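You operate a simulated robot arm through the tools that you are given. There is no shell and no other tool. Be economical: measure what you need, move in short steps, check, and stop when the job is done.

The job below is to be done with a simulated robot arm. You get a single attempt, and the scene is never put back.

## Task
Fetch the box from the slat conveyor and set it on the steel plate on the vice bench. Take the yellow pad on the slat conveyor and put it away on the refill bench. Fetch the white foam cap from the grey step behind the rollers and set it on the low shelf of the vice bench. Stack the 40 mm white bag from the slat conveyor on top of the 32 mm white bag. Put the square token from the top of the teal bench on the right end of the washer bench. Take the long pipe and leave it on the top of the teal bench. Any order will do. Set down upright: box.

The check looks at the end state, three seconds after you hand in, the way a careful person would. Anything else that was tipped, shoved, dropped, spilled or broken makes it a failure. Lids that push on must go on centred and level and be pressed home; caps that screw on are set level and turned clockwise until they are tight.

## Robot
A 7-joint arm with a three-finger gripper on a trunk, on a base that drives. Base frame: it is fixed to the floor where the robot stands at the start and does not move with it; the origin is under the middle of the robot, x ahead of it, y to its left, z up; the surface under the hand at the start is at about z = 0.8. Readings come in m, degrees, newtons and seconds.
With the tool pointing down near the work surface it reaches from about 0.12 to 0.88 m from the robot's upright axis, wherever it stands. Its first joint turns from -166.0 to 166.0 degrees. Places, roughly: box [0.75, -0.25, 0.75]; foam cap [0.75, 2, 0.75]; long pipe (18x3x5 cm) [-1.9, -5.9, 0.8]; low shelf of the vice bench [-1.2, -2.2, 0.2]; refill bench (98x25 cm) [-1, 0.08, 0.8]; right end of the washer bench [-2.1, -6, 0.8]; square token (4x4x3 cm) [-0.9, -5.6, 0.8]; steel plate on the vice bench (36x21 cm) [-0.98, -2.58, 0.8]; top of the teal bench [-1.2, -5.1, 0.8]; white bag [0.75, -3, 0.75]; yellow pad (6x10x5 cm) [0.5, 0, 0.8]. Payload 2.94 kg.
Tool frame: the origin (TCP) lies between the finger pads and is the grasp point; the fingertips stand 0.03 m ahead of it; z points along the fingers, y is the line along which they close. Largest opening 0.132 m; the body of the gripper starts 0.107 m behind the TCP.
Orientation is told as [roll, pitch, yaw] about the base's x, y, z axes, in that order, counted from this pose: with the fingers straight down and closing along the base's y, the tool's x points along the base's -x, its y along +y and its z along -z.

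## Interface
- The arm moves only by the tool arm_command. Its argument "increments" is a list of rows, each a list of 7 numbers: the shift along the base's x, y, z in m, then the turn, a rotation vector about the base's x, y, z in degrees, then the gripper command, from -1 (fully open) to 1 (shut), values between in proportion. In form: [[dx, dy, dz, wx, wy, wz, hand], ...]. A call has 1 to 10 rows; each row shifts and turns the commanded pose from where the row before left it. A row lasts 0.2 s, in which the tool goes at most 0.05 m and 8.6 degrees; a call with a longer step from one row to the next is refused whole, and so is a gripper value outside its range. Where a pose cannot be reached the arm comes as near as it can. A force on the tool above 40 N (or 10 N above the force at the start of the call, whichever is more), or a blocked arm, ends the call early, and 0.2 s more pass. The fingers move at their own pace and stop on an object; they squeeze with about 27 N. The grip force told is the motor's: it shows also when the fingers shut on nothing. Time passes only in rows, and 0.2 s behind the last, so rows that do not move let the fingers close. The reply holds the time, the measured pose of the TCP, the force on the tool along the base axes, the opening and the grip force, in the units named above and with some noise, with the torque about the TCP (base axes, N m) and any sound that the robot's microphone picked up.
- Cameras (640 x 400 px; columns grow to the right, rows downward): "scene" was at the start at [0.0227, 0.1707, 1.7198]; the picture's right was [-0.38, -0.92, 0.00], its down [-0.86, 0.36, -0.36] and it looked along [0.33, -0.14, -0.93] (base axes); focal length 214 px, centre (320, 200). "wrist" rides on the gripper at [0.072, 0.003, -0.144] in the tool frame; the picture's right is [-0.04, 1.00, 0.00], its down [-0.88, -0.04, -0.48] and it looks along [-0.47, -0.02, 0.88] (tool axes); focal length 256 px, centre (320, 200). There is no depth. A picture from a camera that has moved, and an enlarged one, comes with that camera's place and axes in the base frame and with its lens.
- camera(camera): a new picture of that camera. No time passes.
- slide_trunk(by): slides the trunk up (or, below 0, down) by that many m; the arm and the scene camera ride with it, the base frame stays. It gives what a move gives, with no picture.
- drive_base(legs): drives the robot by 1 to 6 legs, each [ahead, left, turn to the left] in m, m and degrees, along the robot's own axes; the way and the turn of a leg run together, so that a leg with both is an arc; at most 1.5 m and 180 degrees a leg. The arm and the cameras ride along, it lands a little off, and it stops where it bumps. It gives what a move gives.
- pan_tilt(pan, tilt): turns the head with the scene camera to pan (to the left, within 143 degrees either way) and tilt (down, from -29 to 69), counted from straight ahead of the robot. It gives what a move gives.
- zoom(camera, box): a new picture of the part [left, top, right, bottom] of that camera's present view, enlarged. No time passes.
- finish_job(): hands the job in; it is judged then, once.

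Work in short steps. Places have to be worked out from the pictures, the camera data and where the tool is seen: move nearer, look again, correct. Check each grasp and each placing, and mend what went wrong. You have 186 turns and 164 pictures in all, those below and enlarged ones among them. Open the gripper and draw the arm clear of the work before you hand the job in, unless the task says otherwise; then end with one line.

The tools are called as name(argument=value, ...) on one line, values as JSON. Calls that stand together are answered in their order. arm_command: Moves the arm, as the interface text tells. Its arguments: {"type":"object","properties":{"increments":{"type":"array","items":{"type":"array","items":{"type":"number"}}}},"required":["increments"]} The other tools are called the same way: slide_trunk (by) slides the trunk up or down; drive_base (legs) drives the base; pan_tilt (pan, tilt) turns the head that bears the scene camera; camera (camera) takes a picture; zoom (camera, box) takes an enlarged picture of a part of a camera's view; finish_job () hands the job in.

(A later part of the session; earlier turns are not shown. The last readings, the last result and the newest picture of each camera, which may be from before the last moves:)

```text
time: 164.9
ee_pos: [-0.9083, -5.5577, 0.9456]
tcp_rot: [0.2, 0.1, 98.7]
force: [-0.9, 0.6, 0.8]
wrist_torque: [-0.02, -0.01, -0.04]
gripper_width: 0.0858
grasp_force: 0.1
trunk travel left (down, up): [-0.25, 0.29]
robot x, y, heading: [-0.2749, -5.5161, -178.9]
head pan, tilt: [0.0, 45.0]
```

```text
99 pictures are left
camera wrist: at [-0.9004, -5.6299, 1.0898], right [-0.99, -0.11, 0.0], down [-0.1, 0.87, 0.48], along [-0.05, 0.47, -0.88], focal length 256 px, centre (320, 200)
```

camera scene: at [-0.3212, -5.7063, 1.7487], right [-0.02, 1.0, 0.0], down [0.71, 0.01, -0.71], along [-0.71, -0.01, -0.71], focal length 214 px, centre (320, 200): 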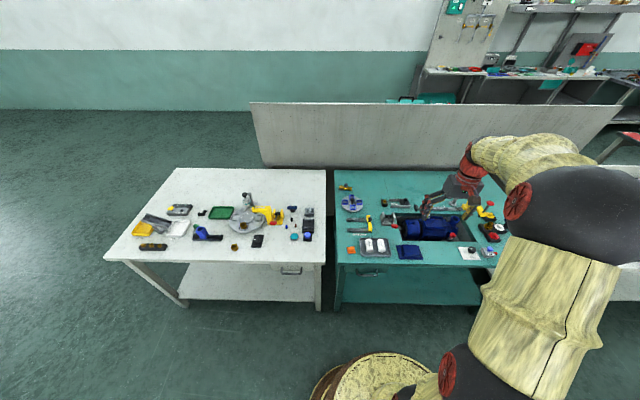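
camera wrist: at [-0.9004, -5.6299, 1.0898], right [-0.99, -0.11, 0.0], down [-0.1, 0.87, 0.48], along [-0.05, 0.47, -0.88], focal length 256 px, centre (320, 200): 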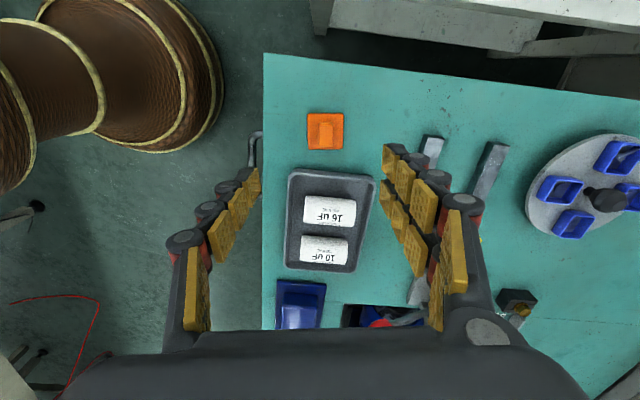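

Aligned. Small correction, descend to 0.832 and close.

arm_command(increments=[[-0.005, -0.004, -0.04, 0, 0, 0, -0.3], [0, 0, -0.04, 0, 0, 0, -0.3], [0, 0, -0.025, 0, 0, 0, -0.3], [0, 0, -0.009, 0, 0, 0, -0.3]])

camera(camera="wrist")

```text
time: 165.9
ee_pos: [-0.9123, -5.5622, 0.8303]
tcp_rot: [0.1, 0.0, 98.9]
force: [-0.1, 0.1, -0.2]
wrist_torque: [0.0, -0.03, -0.01]
gripper_width: 0.0857
grasp_force: 0.0
trunk travel left (down, up): [-0.25, 0.29]
robot x, y, heading: [-0.2738, -5.5189, -178.5]
head pan, tilt: [0.0, 45.0]
```

```text
98 pictures are left
camera wrist: at [-0.9046, -5.6345, 0.9752], right [-0.99, -0.11, 0.0], down [-0.1, 0.87, 0.48], along [-0.06, 0.47, -0.88], focal length 256 px, centre (320, 200)
```

wrist: 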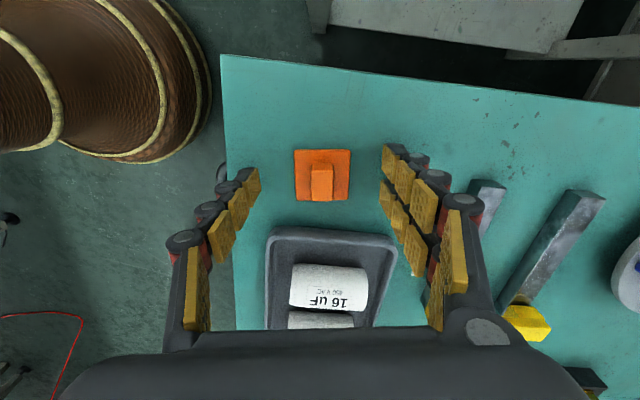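

Token sits between the tips. Closing gently.

arm_command(increments=[[0, 0, -0.002, 0, 0, 0, -0.1], [0, 0, 0, 0, 0, 0, 0.2], [0, 0, 0, 0, 0, 0, 0.5], [0, 0, 0, 0, 0, 0, 0.8], [0, 0, 0, 0, 0, 0, 1], [0, 0, 0, 0, 0, 0, 1]])

camera(camera="wrist")

```text
time: 167.3
ee_pos: [-0.9126, -5.563, 0.8301]
tcp_rot: [0.0, 0.0, 98.9]
force: [-0.3, -0.4, -0.2]
wrist_torque: [-0.01, -0.04, 0.0]
gripper_width: 0.0389
grasp_force: 27.1
trunk travel left (down, up): [-0.25, 0.29]
robot x, y, heading: [-0.2749, -5.5162, -178.8]
head pan, tilt: [0.0, 45.0]
```

```text
97 pictures are left
camera wrist: at [-0.9047, -5.6346, 0.9743], right [-0.99, -0.11, 0.0], down [-0.1, 0.87, 0.48], along [-0.06, 0.47, -0.88], focal length 256 px, centre (320, 200)
```

wrist: 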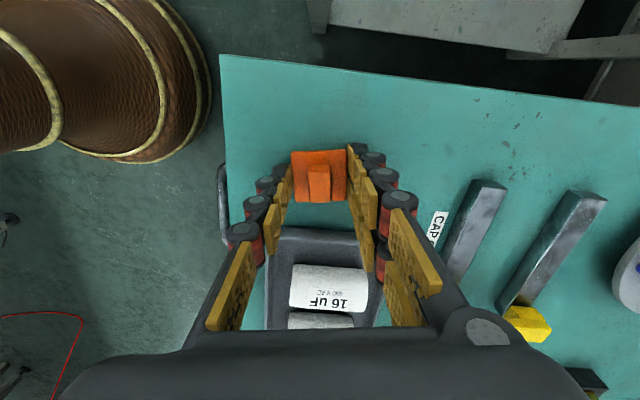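

Gripped at 0.039. I lift gently and check.

arm_command(increments=[[0, 0, 0.004, 0, 0, 0, 1], [0, 0, 0.01, 0, 0, 0, 1], [0, 0, 0.03, 0, 0, 0, 1], [0, 0, 0.05, 0, 0, 0, 1], [0, 0, 0.05, 0, 0, 0, 1], [0, 0, 0.05, 0, 0, 0, 1], [0, 0, 0.05, 0, 0, 0, 1], [0, 0, 0.05, 0, 0, 0, 1]])

camera(camera="wrist")

```text
time: 169.1
ee_pos: [-0.9113, -5.5643, 1.1225]
tcp_rot: [0.0, 0.1, 98.9]
force: [0.1, 0.2, -0.8]
wrist_torque: [-0.02, -0.01, 0.0]
gripper_width: 0.0389
grasp_force: 26.9
trunk travel left (down, up): [-0.25, 0.29]
robot x, y, heading: [-0.2776, -5.5173, -178.6]
head pan, tilt: [0.0, 45.0]
```

```text
96 pictures are left
camera wrist: at [-0.9039, -5.6372, 1.2666], right [-0.99, -0.11, 0.0], down [-0.1, 0.87, 0.48], along [-0.05, 0.47, -0.88], focal length 256 px, centre (320, 200)
```

wrist: 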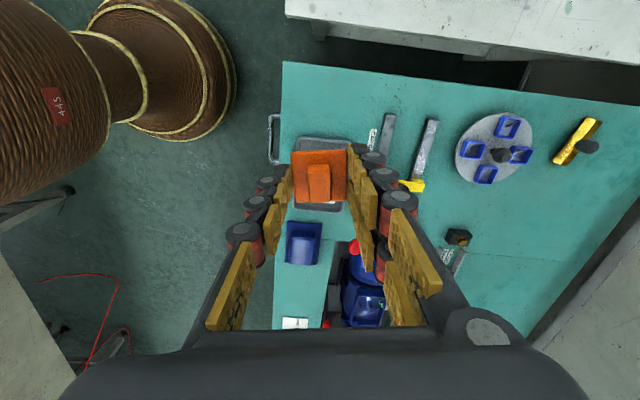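

Token held. I drive round the south end of the white bench.

drive_base(legs=[[-0.05, 0, 0], [0, 0, 88], [0.95, 0, 0], [0.9, 0, 0]])

pan_tilt(pan=-90, tilt=25)

camera(camera="scene")

```text
time: 182.7
ee_pos: [-0.2407, -8.0054, 1.122]
tcp_rot: [0.1, 0.1, -174.1]
force: [0.1, -0.5, -0.4]
wrist_torque: [0.01, 0.03, 0.0]
gripper_width: 0.0386
grasp_force: 27.4
trunk travel left (down, up): [-0.25, 0.29]
robot x, y, heading: [-0.2559, -7.3706, -92.0]
head pan, tilt: [0.0, 45.0]
```

```text
time: 184.3
ee_pos: [-0.2409, -8.0059, 1.1222]
tcp_rot: [0.1, -0.1, -174.0]
force: [0.3, 0.5, 0.1]
wrist_torque: [-0.02, 0.01, -0.03]
gripper_width: 0.0388
grasp_force: 27.2
trunk travel left (down, up): [-0.25, 0.29]
robot x, y, heading: [-0.2576, -7.3668, -91.9]
head pan, tilt: [-90.0, 25.0]
```

```text
95 pictures are left
camera scene: at [-0.1561, -7.3377, 1.7793], right [0.03, 1.0, 0.0], down [0.42, -0.01, -0.91], along [-0.91, 0.03, -0.42], focal length 214 px, centre (320, 200)
```

scene: 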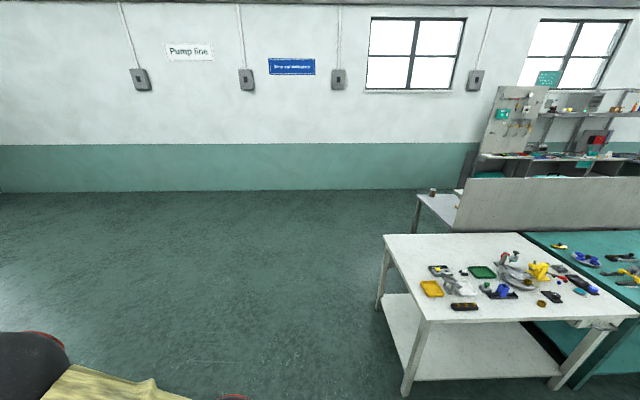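

The washer bench's end peeks from behind the partition at about (−2.1,−6.1), with floor free to its south. I drive there.

drive_base(legs=[[0, 0, -88], [0.9, 0, 0], [0.9, 0, 0], [0, 0, -90]])

pan_tilt(pan=0, tilt=40)

camera(camera="scene")

```text
time: 201.1
ee_pos: [-2.0366, -6.7387, 1.1221]
tcp_rot: [-0.1, 0.1, 3.5]
force: [-0.1, 0.3, 0.3]
wrist_torque: [0.01, 0.0, 0.0]
gripper_width: 0.0387
grasp_force: 27.1
trunk travel left (down, up): [-0.25, 0.29]
robot x, y, heading: [-2.0486, -7.3795, 85.7]
head pan, tilt: [-90.0, 25.0]
```

```text
time: 202.8
ee_pos: [-2.0365, -6.7375, 1.1223]
tcp_rot: [0.1, 0.0, 3.6]
force: [0.4, 0.4, -0.4]
wrist_torque: [0.01, -0.02, 0.02]
gripper_width: 0.0385
grasp_force: 26.8
trunk travel left (down, up): [-0.25, 0.29]
robot x, y, heading: [-2.0492, -7.3772, 85.4]
head pan, tilt: [0.0, 40.0]
```

```text
94 pictures are left
camera scene: at [-2.2336, -7.3079, 1.7559], right [1.0, -0.07, 0.0], down [-0.05, -0.64, -0.77], along [0.06, 0.76, -0.64], focal length 214 px, centre (320, 200)
```

scene: 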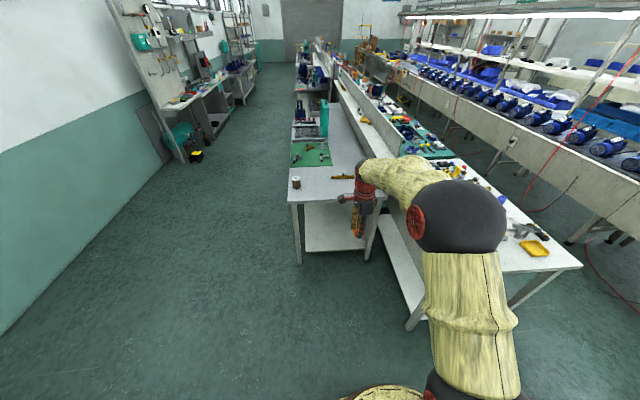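

I drive forward to the bench end and zoom.

drive_base(legs=[[0.5, 0, 4]])

camera(camera="wrist")

pan_tilt(pan=0, tilt=50)

camera(camera="scene")

```text
time: 205.7
ee_pos: [-2.059, -6.2315, 1.1226]
tcp_rot: [0.1, 0.0, 7.4]
force: [0.2, -0.2, 0.0]
wrist_torque: [0.0, -0.02, 0.0]
gripper_width: 0.0387
grasp_force: 26.8
trunk travel left (down, up): [-0.25, 0.29]
robot x, y, heading: [-2.0279, -6.8685, 89.5]
head pan, tilt: [0.0, 40.0]
```

```text
93 pictures are left
camera wrist: at [-2.1317, -6.2378, 1.2661], right [-0.09, 1.0, 0.0], down [0.88, 0.07, 0.48], along [0.47, 0.04, -0.88], focal length 256 px, centre (320, 200)
```

wrist: 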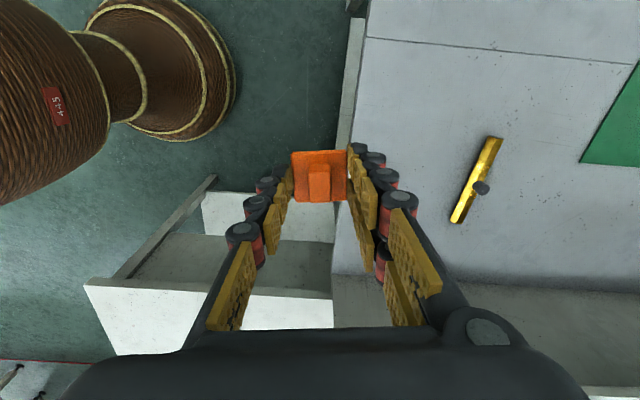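

```text
time: 206.4
ee_pos: [-2.0592, -6.2315, 1.1216]
tcp_rot: [0.1, -0.1, 7.4]
force: [-1.0, 0.5, -0.2]
wrist_torque: [-0.01, -0.03, 0.02]
gripper_width: 0.0389
grasp_force: 26.5
trunk travel left (down, up): [-0.25, 0.29]
robot x, y, heading: [-2.0295, -6.875, 89.8]
head pan, tilt: [0.0, 50.0]
```

```text
92 pictures are left
camera scene: at [-2.2175, -6.8208, 1.7418], right [1.0, -0.01, 0.0], down [0.0, -0.77, -0.64], along [0.0, 0.64, -0.77], focal length 214 px, centre (320, 200)
```

scene: 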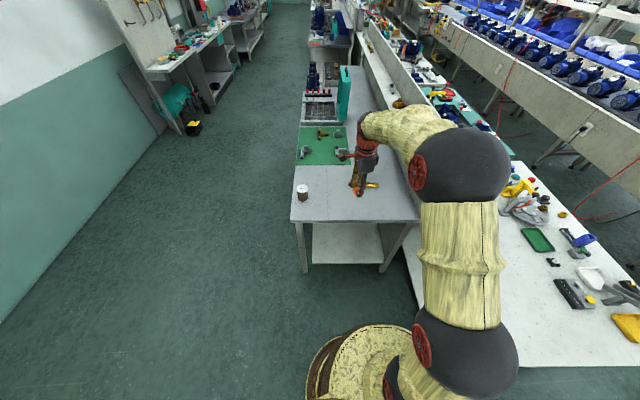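

The brass pipe lies along x at (−1.95,−5.92). I'll set the token at (−2.12,−6.06), clear of pipe and cup.

arm_command(increments=[[-0.015, 0.043, 0, 0, 0, -3, 1], [-0.015, 0.043, 0, 0, 0, -3, 1], [-0.015, 0.043, 0, 0, 0, -1, 1], [-0.015, 0.043, 0, 0, 0, 0, 1], [0, 0, -0.05, 0, 0, 0, 1], [0, 0, -0.05, 0, 0, 0, 1], [0, 0, -0.05, 0, 0, 0, 1], [0, 0, -0.05, 0, 0, 0, 1], [0, 0, -0.05, 0, 0, 0, 1]])

camera(camera="wrist")

```text
time: 208.4
ee_pos: [-2.1216, -6.0586, 0.8742]
tcp_rot: [0.2, 0.1, 0.4]
force: [-0.5, 0.7, 1.0]
wrist_torque: [-0.05, 0.0, 0.01]
gripper_width: 0.0385
grasp_force: 27.2
trunk travel left (down, up): [-0.25, 0.29]
robot x, y, heading: [-2.0292, -6.8718, 89.7]
head pan, tilt: [0.0, 50.0]
```

```text
91 pictures are left
camera wrist: at [-2.1943, -6.0563, 1.0186], right [0.04, 1.0, 0.0], down [0.88, -0.03, 0.48], along [0.48, -0.01, -0.88], focal length 256 px, centre (320, 200)
```

wrist: 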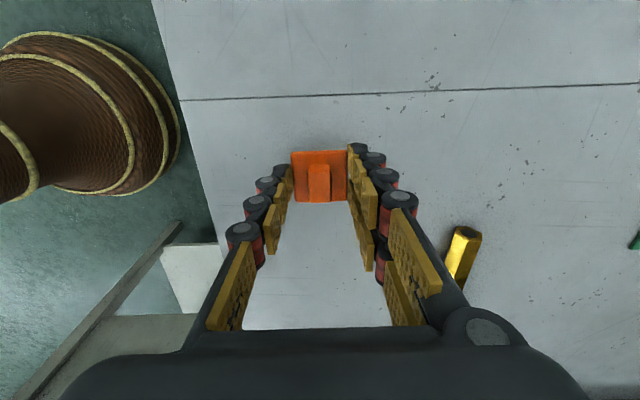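

Lowering to contact in small steps.

arm_command(increments=[[0, 0, -0.02, 0, 0, 0, 1], [0, 0, -0.015, 0, 0, 0, 1], [0, 0, -0.003, 0, 0, 0, 1], [0, 0, -0.003, 0, 0, 0, 1], [0, 0, -0.003, 0, 0, 0, 1], [0, 0, -0.003, 0, 0, 0, 1]])

```text
time: 209.8
ee_pos: [-2.1198, -6.0588, 0.8305]
tcp_rot: [0.4, -0.1, 0.4]
force: [-4.8, -3.0, 20.3]
wrist_torque: [-0.58, 0.11, -0.08]
gripper_width: 0.0384
grasp_force: 27.1
trunk travel left (down, up): [-0.25, 0.29]
robot x, y, heading: [-2.0277, -6.8738, 89.3]
head pan, tilt: [0.0, 50.0]
```

Contact (20 N). I release and rise.

arm_command(increments=[[0, 0, 0.002, 0, 0, 0, 0.3], [0, 0, 0.0, 0, 0, 0, 0.1], [0, 0, 0.001, 0, 0, 0, -0.2], [0, 0, 0.01, 0, 0, 0, -0.3], [0, 0, 0.03, 0, 0, 0, -0.3], [0, 0, 0.05, 0, 0, 0, -0.3], [0, 0, 0.05, 0, 0, 0, -1], [0, 0, 0.05, 0, 0, 0, -1]])

camera(camera="wrist")

```text
time: 211.7
ee_pos: [-2.1203, -6.0598, 1.0208]
tcp_rot: [0.0, -0.1, 0.4]
force: [-0.1, -0.5, -0.2]
wrist_torque: [0.07, 0.01, 0.03]
gripper_width: 0.1262
grasp_force: 0.1
trunk travel left (down, up): [-0.25, 0.29]
robot x, y, heading: [-2.028, -6.872, 89.8]
head pan, tilt: [0.0, 50.0]
```

```text
90 pictures are left
camera wrist: at [-2.1926, -6.0577, 1.165], right [0.04, 1.0, 0.0], down [0.88, -0.03, 0.48], along [0.48, -0.02, -0.88], focal length 256 px, centre (320, 200)
```

wrist: 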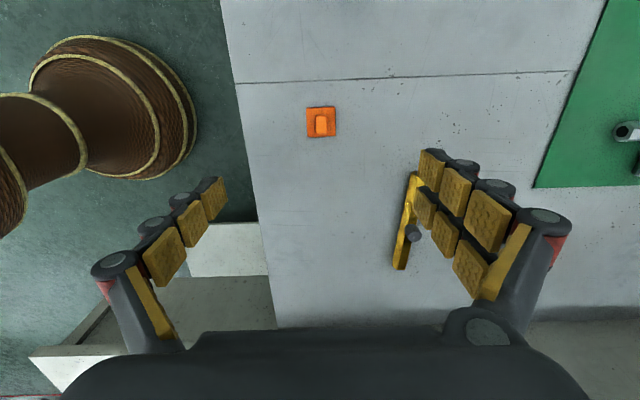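

Token set. The pipe is out of reach, so I drive 0.25 m nearer and look from above it.

drive_base(legs=[[0.25, 0, 0]])

arm_command(increments=[[0.03, -0.03, 0, 0, 0, 0, -1], [0.03, -0.03, 0, 0, 0, 0, -1], [0.03, -0.03, 0, 0, 0, 0, -1]])

camera(camera="wrist")

```text
time: 213.5
ee_pos: [-2.1162, -5.8079, 1.0192]
tcp_rot: [0.0, 0.0, 0.3]
force: [0.3, 0.9, 0.0]
wrist_torque: [0.0, -0.01, 0.04]
gripper_width: 0.132
grasp_force: 0.0
trunk travel left (down, up): [-0.25, 0.29]
robot x, y, heading: [-2.0274, -6.6187, 89.7]
head pan, tilt: [0.0, 50.0]
```

```text
time: 214.3
ee_pos: [-2.0266, -5.8976, 1.0235]
tcp_rot: [0.2, 0.0, 0.3]
force: [0.5, 0.3, 0.3]
wrist_torque: [0.01, 0.0, 0.0]
gripper_width: 0.1319
grasp_force: 0.0
trunk travel left (down, up): [-0.25, 0.29]
robot x, y, heading: [-2.027, -6.6229, 89.3]
head pan, tilt: [0.0, 50.0]
```

```text
89 pictures are left
camera wrist: at [-2.0997, -5.8956, 1.1669], right [0.04, 1.0, 0.0], down [0.88, -0.03, 0.48], along [0.48, -0.02, -0.88], focal length 256 px, centre (320, 200)
```

wrist: 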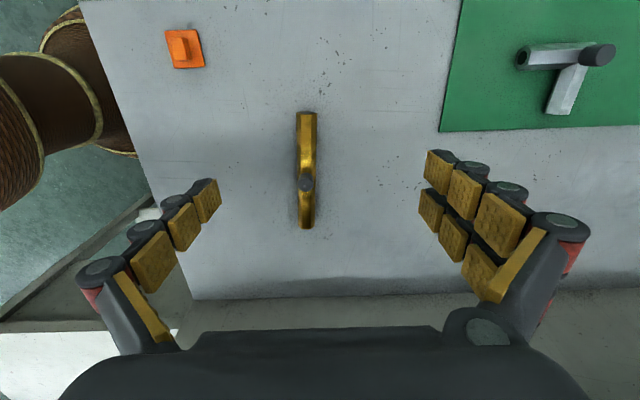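

Zoom on the brass piece to see its form.

zoom(camera="wrist", box=[250, 90, 370, 240])

```text
2.67 times, centred on (310, 165) of wrist
camera zoom: at [-2.0997, -5.8956, 1.1669], right [0.04, 1.0, 0.0], down [0.88, -0.03, 0.48], along [0.48, -0.02, -0.88], focal length 683 px, centre (347, 293)
```

zoom: 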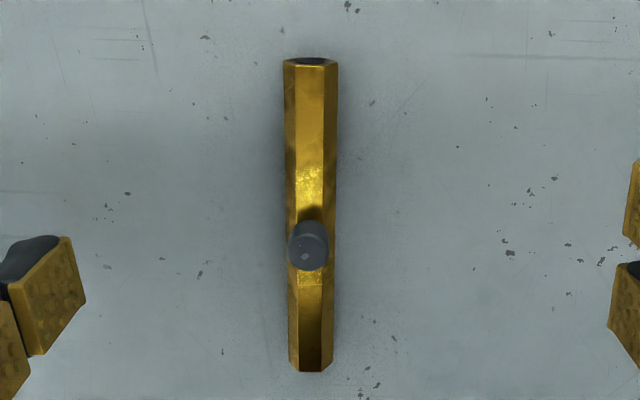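

Brass pipe with a stub on top, centre (−1.945,−5.922), axis −3°. I move above and descend with a part-open hand.

arm_command(increments=[[0.041, -0.012, 0, 0, 0, -3, -0.3], [0.041, -0.012, 0, 0, 0, 0, -0.3], [0, 0, -0.05, 0, 0, 0, -0.3], [0, 0, -0.05, 0, 0, 0, -0.3], [0, 0, -0.03, 0, 0, 0, -0.3]])

camera(camera="wrist")

```text
time: 215.5
ee_pos: [-1.9452, -5.9206, 0.8901]
tcp_rot: [0.2, -0.1, -2.7]
force: [0.0, 0.4, 0.9]
wrist_torque: [-0.02, -0.03, 0.01]
gripper_width: 0.086
grasp_force: 0.1
trunk travel left (down, up): [-0.25, 0.29]
robot x, y, heading: [-2.0285, -6.6231, 89.5]
head pan, tilt: [0.0, 50.0]
```

```text
87 pictures are left
camera wrist: at [-2.0167, -5.9137, 1.0343], right [0.09, 1.0, 0.0], down [0.88, -0.08, 0.48], along [0.47, -0.04, -0.88], focal length 256 px, centre (320, 200)
```

wrist: 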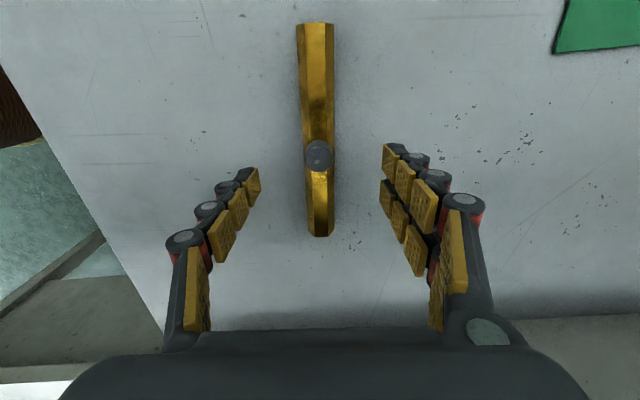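

Aligned well. Descend and close gently.

arm_command(increments=[[-0.004, -0.002, -0.03, 0, 0, 0, -0.3], [0, 0, -0.025, 0, 0, 0, -0.3], [0, 0, -0.006, 0, 0, 0, -0.1], [0, 0, 0, 0, 0, 0, 0.2], [0, 0, 0, 0, 0, 0, 0.5], [0, 0, 0, 0, 0, 0, 0.8], [0, 0, 0, 0, 0, 0, 1], [0, 0, 0, 0, 0, 0, 1]])

camera(camera="wrist")

```text
time: 217.3
ee_pos: [-1.9494, -5.9246, 0.829]
tcp_rot: [0.1, -0.1, -2.7]
force: [0.1, -10.2, 19.1]
wrist_torque: [-0.58, 0.09, -0.01]
gripper_width: 0.0273
grasp_force: 12.1
trunk travel left (down, up): [-0.25, 0.29]
robot x, y, heading: [-2.0278, -6.6161, 89.4]
head pan, tilt: [0.0, 50.0]
```

```text
86 pictures are left
camera wrist: at [-2.0212, -5.9182, 0.9738], right [0.09, 1.0, 0.0], down [0.88, -0.08, 0.48], along [0.47, -0.04, -0.88], focal length 256 px, centre (320, 200)
```

wrist: 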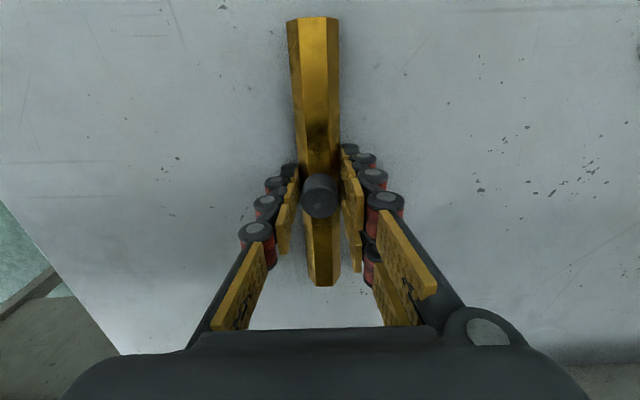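

Fingers on the pipe at 0.027. I firm up and lift slowly.

arm_command(increments=[[0, 0, 0.0, 0, 0, 0, 1], [0, 0, 0.002, 0, 0, 0, 1], [0, 0, 0.003, 0, 0, 0, 1], [0, 0, 0.006, 0, 0, 0, 1], [0, 0, 0.02, 0, 0, 0, 1], [0, 0, 0.04, 0, 0, 0, 1], [0, 0, 0.04, 0, 0, 0, 1]])

camera(camera="wrist")

```text
time: 218.9
ee_pos: [-1.9492, -5.9259, 0.94]
tcp_rot: [0.0, 0.0, -2.7]
force: [-0.3, -0.2, -3.3]
wrist_torque: [0.08, 0.0, 0.11]
gripper_width: 0.0264
grasp_force: 26.5
trunk travel left (down, up): [-0.25, 0.29]
robot x, y, heading: [-2.0276, -6.621, 89.5]
head pan, tilt: [0.0, 50.0]
```

```text
85 pictures are left
camera wrist: at [-2.0217, -5.9187, 1.0841], right [0.09, 1.0, 0.0], down [0.88, -0.08, 0.48], along [0.47, -0.04, -0.88], focal length 256 px, centre (320, 200)
```

wrist: 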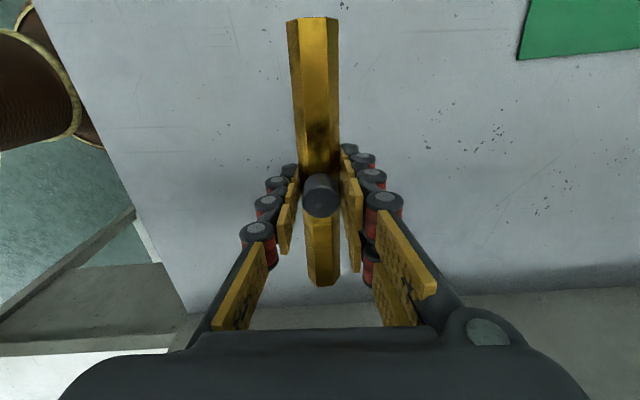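

Pipe is held level. I raise it and drive back round to the teal bench, keeping the arm facing +y.

arm_command(increments=[[0, 0, 0.05, 0, 0, 0, 1], [0, 0, 0.05, 0, 0, 0, 1], [0, 0, 0.05, 0, 0, 0, 1], [0, 0, 0.05, 0, 0, 0, 1]])

drive_base(legs=[[-0.8, 0, 0], [0, -0.9, 0], [0, -0.9, 0]])

```text
time: 219.9
ee_pos: [-1.9493, -5.9246, 1.1379]
tcp_rot: [0.0, 0.0, -2.7]
force: [0.3, -1.3, -3.3]
wrist_torque: [0.04, -0.01, 0.14]
gripper_width: 0.0264
grasp_force: 28.0
trunk travel left (down, up): [-0.25, 0.29]
robot x, y, heading: [-2.0281, -6.6209, 89.6]
head pan, tilt: [0.0, 50.0]
```

```text
time: 232.9
ee_pos: [-0.1727, -6.7338, 1.1375]
tcp_rot: [0.0, 0.0, -1.3]
force: [0.7, 0.5, -2.2]
wrist_torque: [-0.02, 0.0, 0.02]
gripper_width: 0.0264
grasp_force: 26.9
trunk travel left (down, up): [-0.25, 0.29]
robot x, y, heading: [-0.232, -7.4375, 91.0]
head pan, tilt: [0.0, 50.0]
```

Now forward up the aisle and turn left to the teal bench.

drive_base(legs=[[0.95, 0, 0], [0.92, 0, 0], [0, 0, 89]])

camera(camera="wrist")

camera(camera="scene")

```text
time: 246.1
ee_pos: [-0.9661, -5.5015, 1.1368]
tcp_rot: [0.1, -0.1, 88.6]
force: [-0.1, -0.2, -2.4]
wrist_torque: [-0.01, -0.02, 0.0]
gripper_width: 0.0264
grasp_force: 26.9
trunk travel left (down, up): [-0.25, 0.29]
robot x, y, heading: [-0.2674, -5.559, -179.2]
head pan, tilt: [0.0, 50.0]
```

```text
84 pictures are left
camera wrist: at [-0.9715, -5.5731, 1.2817], right [-1.0, 0.07, 0.0], down [0.06, 0.88, 0.48], along [0.03, 0.48, -0.88], focal length 256 px, centre (320, 200)
```

wrist: 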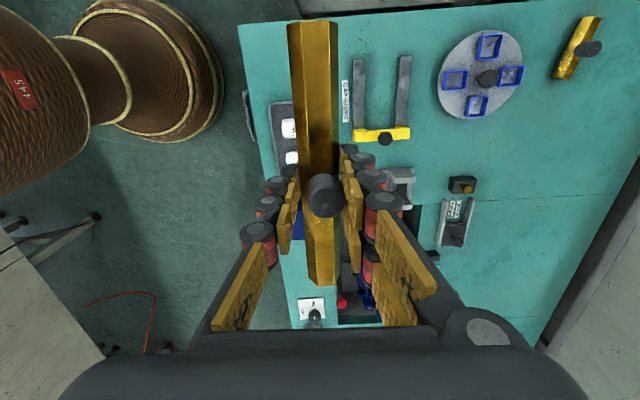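

```text
83 pictures are left
camera scene: at [-0.3116, -5.7513, 1.7418], right [-0.01, 1.0, 0.0], down [0.77, 0.01, -0.64], along [-0.64, -0.01, -0.77], focal length 214 px, centre (320, 200)
```

scene: 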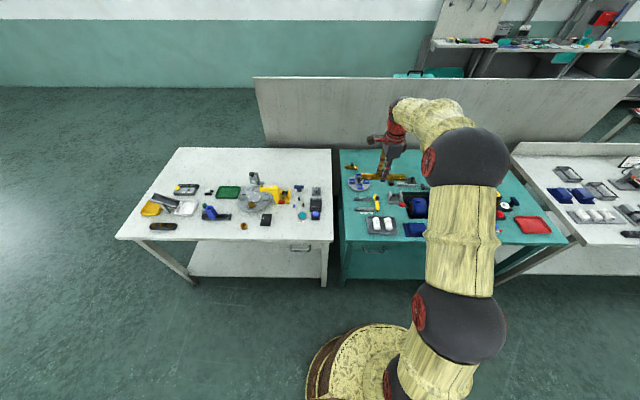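

Ours is indeed the long pipe (a short one sits at the back). Free strip: front-left corner where the token was. I turn the hand to yaw 180 and go to (−0.945,−5.598).

arm_command(increments=[[0.003, -0.01, 0, 0, 0, 8.5, 1], [0.002, -0.01, 0, 0, 0, 8.5, 1], [0.002, -0.01, 0, 0, 0, 8.5, 1], [0.002, -0.01, 0, 0, 0, 8.5, 1], [0.002, -0.01, 0, 0, 0, 8.5, 1], [0.002, -0.01, 0, 0, 0, 8.5, 1], [0.002, -0.01, 0, 0, 0, 8.5, 1], [0.002, -0.01, 0, 0, 0, 8.5, 1], [0.002, -0.008, 0, 0, 0, 8.5, 1], [0.002, -0.008, 0, 0, 0, 8.5, 1]])

arm_command(increments=[[0, 0, -0.02, 0, 0, 6.4, 1], [0, 0, -0.05, 0, 0, 0, 1], [0, 0, -0.05, 0, 0, 0, 1], [0, 0, -0.05, 0, 0, 0, 1]])

camera(camera="wrist")

```text
time: 248.3
ee_pos: [-0.945, -5.5989, 1.1359]
tcp_rot: [0.0, 0.0, 173.7]
force: [-0.3, 0.0, -2.7]
wrist_torque: [0.0, 0.0, 0.0]
gripper_width: 0.0262
grasp_force: 26.8
trunk travel left (down, up): [-0.25, 0.29]
robot x, y, heading: [-0.2686, -5.5631, -179.4]
head pan, tilt: [0.0, 50.0]
```

```text
time: 249.3
ee_pos: [-0.9479, -5.5943, 0.964]
tcp_rot: [0.1, -0.1, 179.9]
force: [-0.7, 0.2, -1.3]
wrist_torque: [0.01, -0.06, 0.02]
gripper_width: 0.0262
grasp_force: 27.2
trunk travel left (down, up): [-0.25, 0.29]
robot x, y, heading: [-0.2702, -5.5611, -179.1]
head pan, tilt: [0.0, 50.0]
```

```text
82 pictures are left
camera wrist: at [-0.8752, -5.5975, 1.1079], right [-0.04, -1.0, 0.0], down [-0.88, 0.04, 0.48], along [-0.48, 0.02, -0.88], focal length 256 px, centre (320, 200)
```

wrist: 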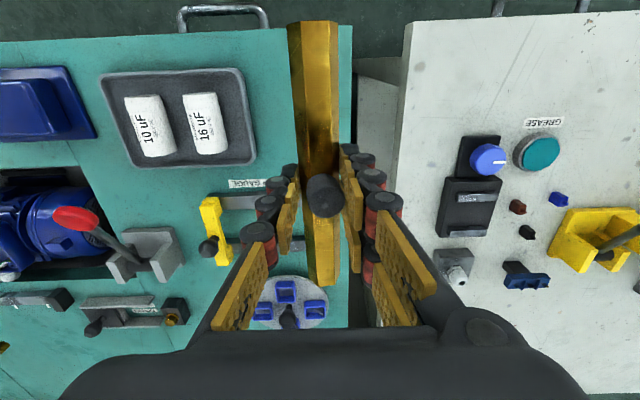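

Clear spot: bench edge y −5.633, gauge arms at y > −5.57. I lower to contact.

arm_command(increments=[[0, -0.005, -0.04, 0, 0, 0, 1], [0, 0, -0.04, 0, 0, 0, 1], [0, 0, -0.03, 0, 0, 0, 1], [0, 0, -0.012, 0, 0, 0, 1], [0, 0, -0.004, 0, 0, 0, 1], [0, 0, -0.003, 0, 0, 0, 1]])

camera(camera="wrist")

```text
time: 250.7
ee_pos: [-0.9455, -5.6015, 0.8378]
tcp_rot: [0.2, 0.1, 179.9]
force: [0.0, 0.4, -2.5]
wrist_torque: [-0.02, -0.01, 0.01]
gripper_width: 0.0266
grasp_force: 27.1
trunk travel left (down, up): [-0.25, 0.29]
robot x, y, heading: [-0.2653, -5.5618, -179.4]
head pan, tilt: [0.0, 50.0]
```

```text
81 pictures are left
camera wrist: at [-0.874, -5.6042, 0.9817], right [-0.04, -1.0, 0.0], down [-0.88, 0.04, 0.48], along [-0.48, 0.02, -0.88], focal length 256 px, centre (320, 200)
```

wrist: 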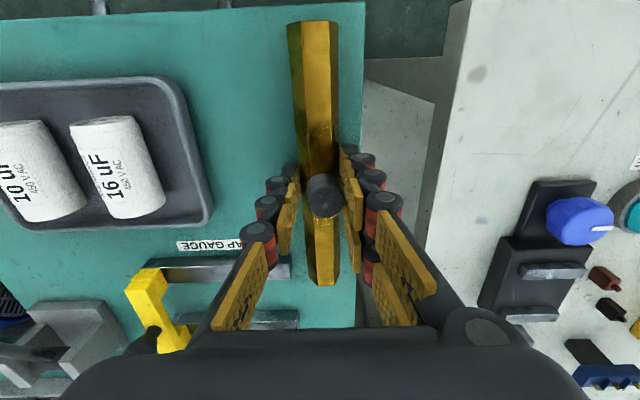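

Pipe clears the gauge arm. A few more fine steps down.

arm_command(increments=[[0, 0, -0.003, 0, 0, 0, 1], [0, 0, -0.003, 0, 0, 0, 1], [0, 0, -0.003, 0, 0, 0, 1], [0, 0, 0, 0, 0, 0, 1]])

```text
time: 251.7
ee_pos: [-0.946, -5.6014, 0.8317]
tcp_rot: [0.2, -0.4, 180.0]
force: [3.0, 0.2, 16.9]
wrist_torque: [-0.08, -0.33, 0.01]
gripper_width: 0.0264
grasp_force: 26.9
trunk travel left (down, up): [-0.25, 0.29]
robot x, y, heading: [-0.2677, -5.5609, -179.3]
head pan, tilt: [0.0, 50.0]
```

Contact. I release slowly and rise.

arm_command(increments=[[0, 0, -0.001, 0, 0, 0, 0.5], [0, 0, 0, 0, 0, 0, 0.35], [0, 0, 0, 0, 0, 0, 0.25], [0, 0, 0, 0, 0, 0, 0.25], [0, 0, 0.02, 0, 0, 0, 0.25], [0, 0, 0.04, 0, 0, 0, 0.25], [0, 0, 0.05, 0, 0, 0, 0.0], [0, 0, 0.05, 0, 0, 0, -0.5], [0, 0, 0.05, 0, 0, 0, -1], [0, 0, 0.05, 0, 0, 0, -1]])

camera(camera="wrist")

```text
time: 253.9
ee_pos: [-0.9426, -5.6032, 1.0886]
tcp_rot: [0.1, 0.1, 180.0]
force: [0.1, 0.4, 0.8]
wrist_torque: [-0.01, 0.02, 0.01]
gripper_width: 0.1138
grasp_force: 0.1
trunk travel left (down, up): [-0.25, 0.29]
robot x, y, heading: [-0.2665, -5.5631, -179.0]
head pan, tilt: [0.0, 50.0]
```

```text
80 pictures are left
camera wrist: at [-0.871, -5.6055, 1.2327], right [-0.04, -1.0, 0.0], down [-0.88, 0.04, 0.47], along [-0.47, 0.02, -0.88], focal length 256 px, centre (320, 200)
```

wrist: 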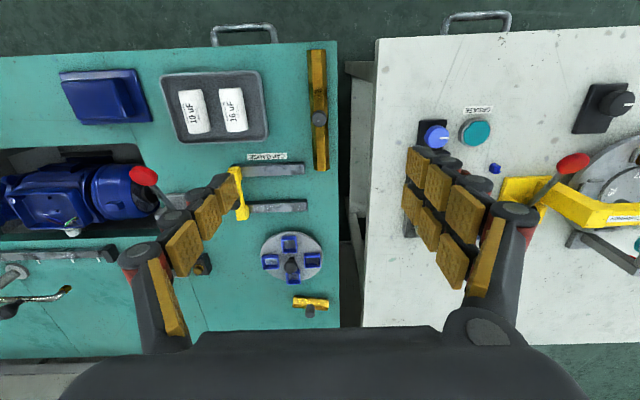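

Pipe set nicely. Last item: the foam cap far north at (0.75,2). I raise/retract the arm, turn and drive up the aisle.

arm_command(increments=[[0.03, 0, 0.03, 0, 0, 0, -1], [0.03, 0, 0.03, 0, 0, 0, -1], [0.05, 0, 0, 0, 0, 0, -1], [0.05, 0, 0, 0, 0, 0, -1]])

drive_base(legs=[[0, 0, -91], [1.3, 0, 0], [1.3, 0, 0]])

```text
time: 254.9
ee_pos: [-0.7819, -5.6044, 1.15]
tcp_rot: [0.1, -0.1, 180.0]
force: [1.2, -0.6, -0.9]
wrist_torque: [-0.01, 0.03, -0.02]
gripper_width: 0.1322
grasp_force: 0.1
trunk travel left (down, up): [-0.25, 0.29]
robot x, y, heading: [-0.2653, -5.5622, -178.8]
head pan, tilt: [0.0, 50.0]
```

```text
time: 271.5
ee_pos: [-0.3906, -2.4043, 1.1485]
tcp_rot: [0.1, 0.0, 90.7]
force: [-0.3, 0.4, 0.4]
wrist_torque: [0.02, 0.01, 0.0]
gripper_width: 0.132
grasp_force: 0.1
trunk travel left (down, up): [-0.25, 0.29]
robot x, y, heading: [-0.3407, -2.919, 91.6]
head pan, tilt: [0.0, 50.0]
```

Passing by, I check the bags and look at the vice bench's low shelf.

pan_tilt(pan=-110, tilt=40)

zoom(camera="scene", box=[220, 120, 420, 245])

pan_tilt(pan=50, tilt=55)

camera(camera="scene")

```text
time: 273.4
ee_pos: [-0.3907, -2.4053, 1.1493]
tcp_rot: [0.2, 0.0, 90.7]
force: [-0.2, -0.5, -0.8]
wrist_torque: [-0.02, -0.02, 0.07]
gripper_width: 0.132
grasp_force: 0.2
trunk travel left (down, up): [-0.25, 0.29]
robot x, y, heading: [-0.3431, -2.9226, 91.5]
head pan, tilt: [-110.0, 40.0]
```

```text
3.20 times, centred on (320, 182) of scene
camera zoom: at [-0.4494, -2.9812, 1.756], right [-0.32, -0.95, 0.0], down [-0.61, 0.2, -0.77], along [0.73, -0.24, -0.64], focal length 686 px, centre (320, 256)
```

zoom: 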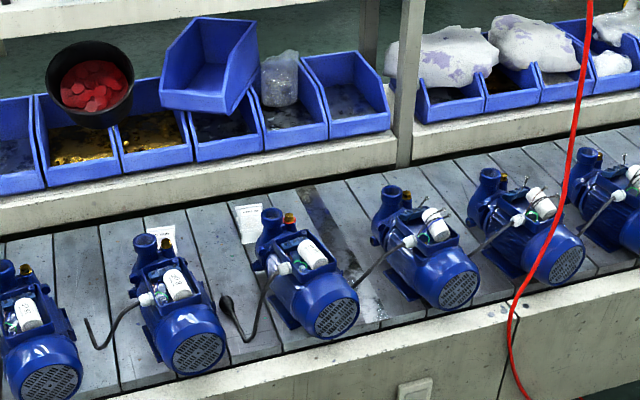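

```text
time: 275.9
ee_pos: [-0.3909, -2.4039, 1.1493]
tcp_rot: [0.1, -0.1, 90.7]
force: [-0.6, -1.0, -0.6]
wrist_torque: [-0.03, -0.01, -0.02]
gripper_width: 0.1321
grasp_force: 0.0
trunk travel left (down, up): [-0.25, 0.29]
robot x, y, heading: [-0.3407, -2.9235, 91.9]
head pan, tilt: [50.0, 55.0]
```

```text
78 pictures are left
camera scene: at [-0.5866, -2.9096, 1.7353], right [0.62, 0.78, 0.0], down [0.64, -0.51, -0.57], along [-0.45, 0.36, -0.82], focal length 214 px, centre (320, 200)
```

scene: 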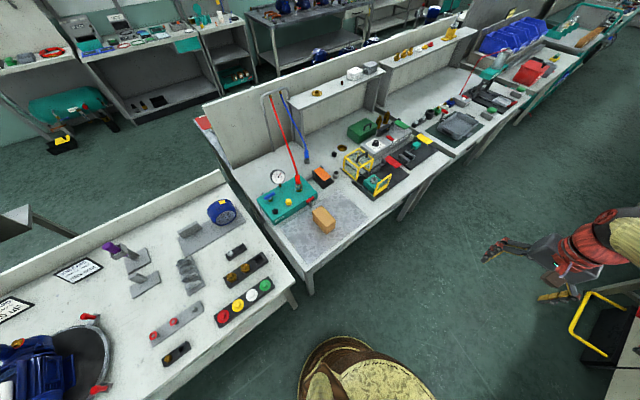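

Bags and box are fine. Continue north.

drive_base(legs=[[1.3, 0, -3], [1.3, 0, 0], [1.3, 0, 0]])

pan_tilt(pan=-45, tilt=40)

camera(camera="scene")

```text
time: 294.7
ee_pos: [-0.3008, 1.5114, 1.1481]
tcp_rot: [0.1, 0.0, 88.5]
force: [1.3, 0.0, -0.2]
wrist_torque: [0.0, 0.01, 0.01]
gripper_width: 0.132
grasp_force: 0.1
trunk travel left (down, up): [-0.25, 0.29]
robot x, y, heading: [-0.2723, 0.9919, 89.3]
head pan, tilt: [50.0, 55.0]
```

```text
time: 296.4
ee_pos: [-0.3003, 1.5104, 1.1493]
tcp_rot: [0.2, 0.0, 88.4]
force: [0.1, -0.4, 0.4]
wrist_torque: [0.02, 0.04, -0.01]
gripper_width: 0.1321
grasp_force: 0.1
trunk travel left (down, up): [-0.25, 0.29]
robot x, y, heading: [-0.27, 0.9934, 89.5]
head pan, tilt: [-45.0, 40.0]
```

```text
77 pictures are left
camera scene: at [-0.4009, 1.0267, 1.7559], right [0.7, -0.71, 0.0], down [-0.46, -0.45, -0.77], along [0.55, 0.54, -0.64], focal length 214 px, centre (320, 200)
```

scene: 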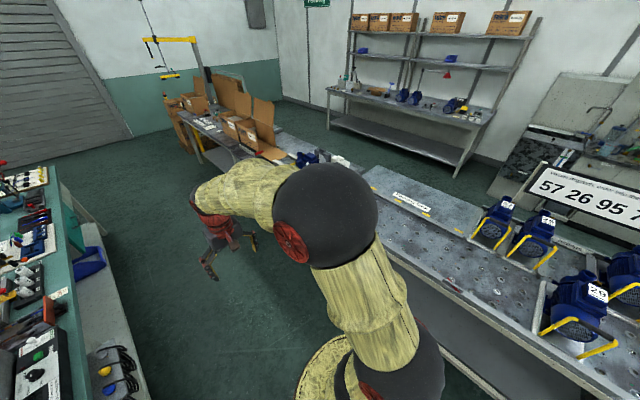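

I drive on to y≈1.9 and turn right to face the table.

drive_base(legs=[[0.9, 0, 0], [0, 0, -90]])

pan_tilt(pan=0, tilt=50)

camera(camera="scene")

camera(camera="wrist")

```text
time: 305.1
ee_pos: [0.2582, 1.9258, 1.1492]
tcp_rot: [0.0, 0.1, -1.9]
force: [0.5, -0.3, 0.6]
wrist_torque: [0.02, -0.03, -0.01]
gripper_width: 0.1319
grasp_force: 0.2
trunk travel left (down, up): [-0.25, 0.29]
robot x, y, heading: [-0.2597, 1.9015, -1.1]
head pan, tilt: [-45.0, 40.0]
```

```text
time: 306.2
ee_pos: [0.2588, 1.9262, 1.1494]
tcp_rot: [0.1, 0.0, -1.7]
force: [0.9, 0.4, -0.8]
wrist_torque: [0.01, -0.01, -0.04]
gripper_width: 0.1319
grasp_force: 0.0
trunk travel left (down, up): [-0.25, 0.29]
robot x, y, heading: [-0.2611, 1.9027, -0.9]
head pan, tilt: [0.0, 50.0]
```

```text
76 pictures are left
camera scene: at [-0.2089, 2.0909, 1.7418], right [-0.02, -1.0, 0.0], down [-0.77, 0.01, -0.64], along [0.64, -0.01, -0.77], focal length 214 px, centre (320, 200)
```

scene: 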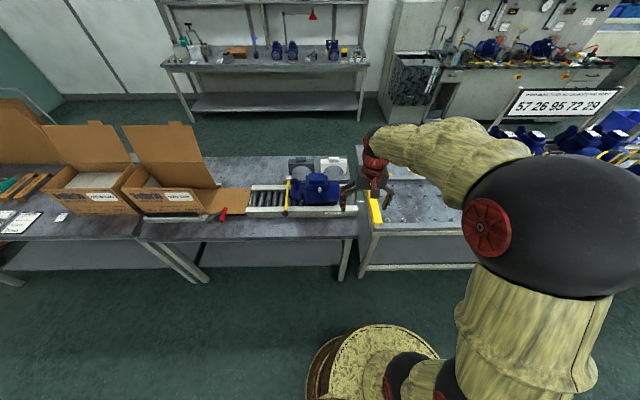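

```text
75 pictures are left
camera wrist: at [0.185, 1.931, 1.2931], right [0.08, 1.0, 0.0], down [0.88, -0.07, 0.48], along [0.47, -0.03, -0.88], focal length 256 px, centre (320, 200)
```

wrist: 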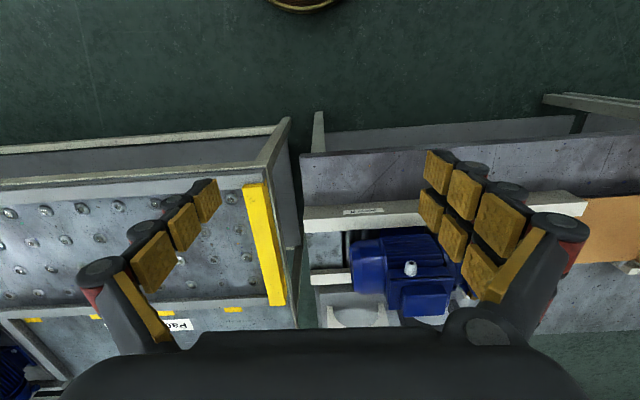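

Foam parts appear behind the rollers near the motor. Zoom.

zoom(camera="scene", box=[230, 130, 390, 240])

```text
3.64 times, centred on (310, 185) of scene
camera zoom: at [-0.2089, 2.0909, 1.7418], right [-0.02, -1.0, 0.0], down [-0.77, 0.01, -0.64], along [0.64, -0.01, -0.77], focal length 780 px, centre (356, 254)
```

zoom: 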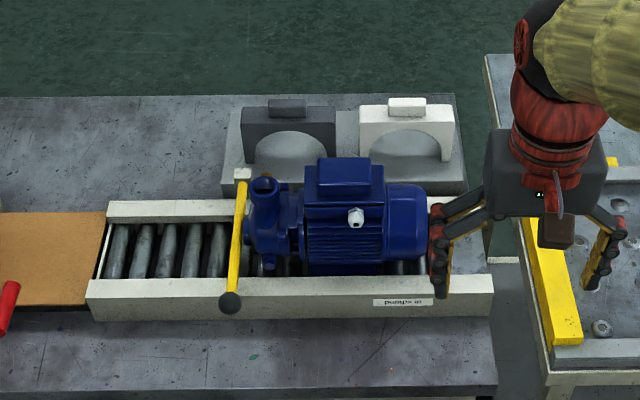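

The white arch with a tab on top is the foam cap, near (0.8,1.99). I come closer and look from above.

drive_base(legs=[[0.22, 0.08, 0]])

arm_command(increments=[[0.04, 0, 0, 0, 0, 0, -1], [0.05, 0, 0, 0, 0, 0, -1], [0.05, 0, 0, 0, 0, 0, -1]])

camera(camera="wrist")

```text
time: 307.9
ee_pos: [0.4712, 2.0048, 1.1477]
tcp_rot: [0.2, 0.1, -1.7]
force: [0.7, 0.7, -1.3]
wrist_torque: [0.03, 0.01, 0.01]
gripper_width: 0.1322
grasp_force: 0.1
trunk travel left (down, up): [-0.25, 0.29]
robot x, y, heading: [-0.0511, 1.9732, -0.8]
head pan, tilt: [0.0, 50.0]
```

```text
time: 308.7
ee_pos: [0.6127, 2.0066, 1.1476]
tcp_rot: [0.0, 0.1, -1.6]
force: [-0.1, 0.2, -0.5]
wrist_torque: [-0.01, -0.01, 0.01]
gripper_width: 0.1316
grasp_force: 0.1
trunk travel left (down, up): [-0.25, 0.29]
robot x, y, heading: [-0.0521, 1.9769, -0.8]
head pan, tilt: [0.0, 50.0]
```

```text
73 pictures are left
camera wrist: at [0.5413, 2.0111, 1.2919], right [0.07, 1.0, 0.0], down [0.88, -0.06, 0.47], along [0.47, -0.03, -0.88], focal length 256 px, centre (320, 200)
```

wrist: 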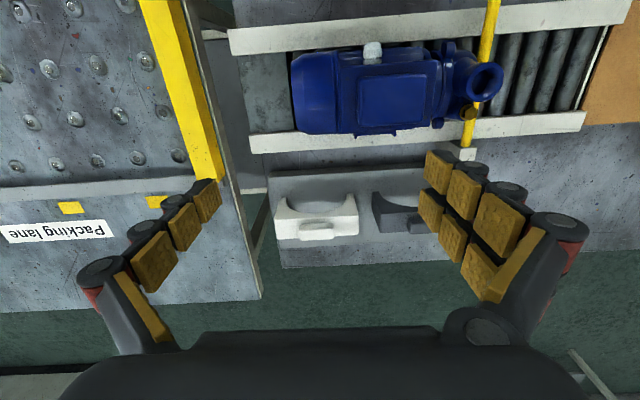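

Zoom on the foam cap.

zoom(camera="wrist", box=[240, 140, 440, 280])

```text
2.86 times, centred on (340, 210) of wrist
camera zoom: at [0.5413, 2.0111, 1.2919], right [0.07, 1.0, 0.0], down [0.88, -0.06, 0.47], along [0.47, -0.03, -0.88], focal length 731 px, centre (263, 171)
```

zoom: 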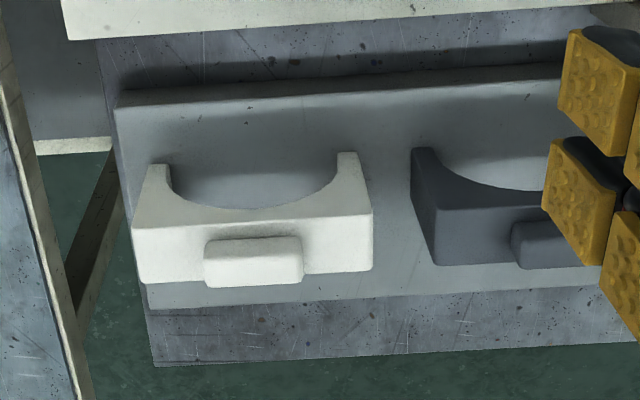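

Geometry: the foam cap is an upright arch, 16 cm wide along y, ~5 cm thick in x (0.803–0.85), top ≈0.87, centre (0.827,1.986). The low shelf needs a slanted hand, so I'll grip its crown across x with the hand tilted 45° toward +y. I move the base south a bit first.

drive_base(legs=[[0.06, -0.4, 0]])

arm_command(increments=[[0, 0, 0, 0, 0, 8.5, -1], [0, 0, 0, 0, 0, 8.5, -1], [0, 0, 0, 0, 0, 8.5, -1], [0, 0, 0, 0, 0, 8.5, -1], [0, 0, 0, 0, 0, 8.5, -1], [0, 0, 0, 0, 0, 8.5, -1], [0, 0, 0, 0, 0, 8.5, -1], [0, 0, 0, 0, 0, 8.5, -1], [0, 0, 0, 0, 0, 8.5, -1], [0, 0, 0, 0, 0, 8.5, -1]])

```text
time: 311.2
ee_pos: [0.6654, 1.6157, 1.1474]
tcp_rot: [0.0, 0.0, -1.2]
force: [-0.4, -0.2, 0.3]
wrist_torque: [-0.02, 0.03, 0.01]
gripper_width: 0.1321
grasp_force: 0.1
trunk travel left (down, up): [-0.25, 0.29]
robot x, y, heading: [0.0052, 1.5837, -0.1]
head pan, tilt: [0.0, 50.0]
```

```text
time: 313.4
ee_pos: [0.6679, 1.6152, 1.1482]
tcp_rot: [0.1, -0.1, 83.9]
force: [0.5, -0.3, 0.0]
wrist_torque: [-0.02, 0.05, -0.01]
gripper_width: 0.1321
grasp_force: 0.0
trunk travel left (down, up): [-0.25, 0.29]
robot x, y, heading: [0.0062, 1.581, -0.3]
head pan, tilt: [0.0, 50.0]
```

Relative yaw +90 works. Now I finish the yaw and tilt 45° about x while easing toward the cap.

arm_command(increments=[[0.02, 0, 0, 0, 0, 6, -1], [0.02, 0.01, 0, 7.5, 0, 0, -1], [0.02, 0.01, 0, 7.5, 0, 0, -1], [0.02, 0.02, 0, 7.5, 0, 0, -1], [0.02, 0.02, 0, 7.5, 0, 0, -1], [0.02, 0.02, 0, 7.5, 0, 0, -1], [0.02, 0.02, 0, 7.5, 0, 0, -1], [0.02, 0.03, 0, 0, 0, 0, -1]])

camera(camera="wrist")

```text
time: 315.2
ee_pos: [0.8258, 1.7453, 1.1492]
tcp_rot: [0.4, -45.1, 89.6]
force: [0.0, 0.0, 0.2]
wrist_torque: [0.02, 0.0, 0.02]
gripper_width: 0.1317
grasp_force: 0.0
trunk travel left (down, up): [-0.25, 0.29]
robot x, y, heading: [0.009, 1.5802, -0.3]
head pan, tilt: [0.0, 50.0]
```

```text
71 pictures are left
camera wrist: at [0.8225, 1.5939, 1.1998], right [-1.0, 0.03, 0.04], down [0.04, 0.28, 0.96], along [0.02, 0.96, -0.28], focal length 256 px, centre (320, 200)
```

wrist: 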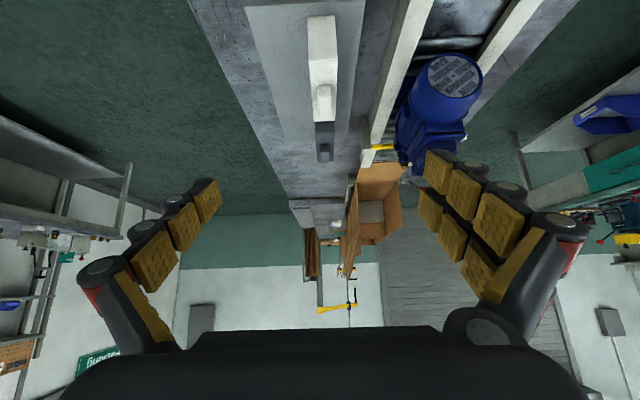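

Tilt reached. The cap's centre plane is x≈0.819, ~4.2 cm thick. I approach along the slanted tool axis and check midway.

arm_command(increments=[[-0.003, 0.03, -0.035, 0, 0, 0, -1], [-0.003, 0.03, -0.035, 0, 0, 0, -1], [0, 0.03, -0.035, 0, 0, 0, -1], [0, 0.03, -0.035, 0, 0, 0, -1], [0, 0.03, -0.035, 0, 0, 0, -1]])

camera(camera="wrist")

zoom(camera="scene", box=[120, 100, 320, 225])

```text
time: 316.4
ee_pos: [0.8207, 1.8997, 0.9751]
tcp_rot: [0.2, -45.0, 89.7]
force: [0.0, 0.3, 0.9]
wrist_torque: [-0.09, 0.02, 0.02]
gripper_width: 0.1315
grasp_force: 0.0
trunk travel left (down, up): [-0.25, 0.29]
robot x, y, heading: [0.0081, 1.5797, -0.4]
head pan, tilt: [0.0, 50.0]
```

```text
70 pictures are left
camera wrist: at [0.8175, 1.7453, 1.0261], right [-1.0, 0.03, 0.03], down [0.04, 0.28, 0.96], along [0.02, 0.96, -0.29], focal length 256 px, centre (320, 200)
```

wrist: 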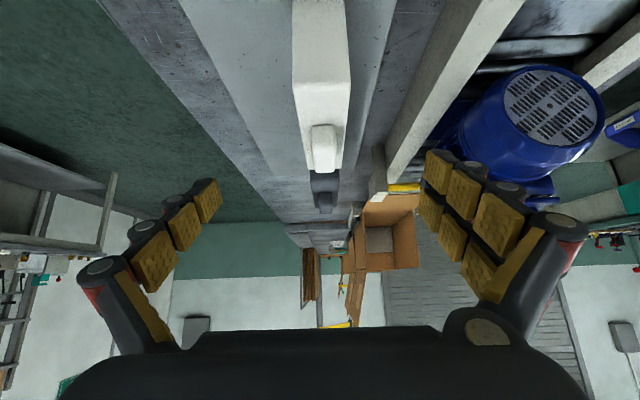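

```text
3.20 times, centred on (220, 162) of scene
camera zoom: at [0.0569, 1.7739, 1.7417], right [-0.01, -1.0, 0.0], down [-0.77, 0.01, -0.64], along [0.64, 0.0, -0.77], focal length 686 px, centre (640, 320)
```

zoom: 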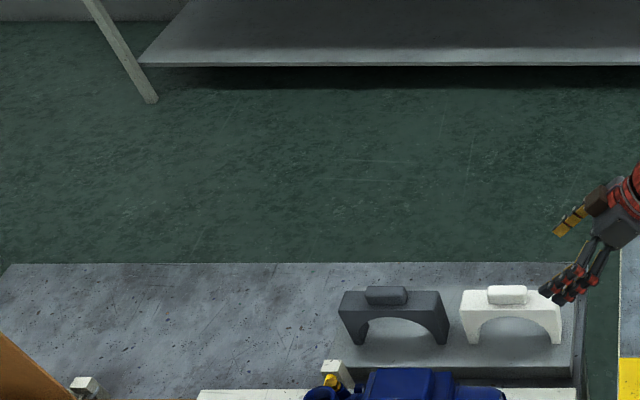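

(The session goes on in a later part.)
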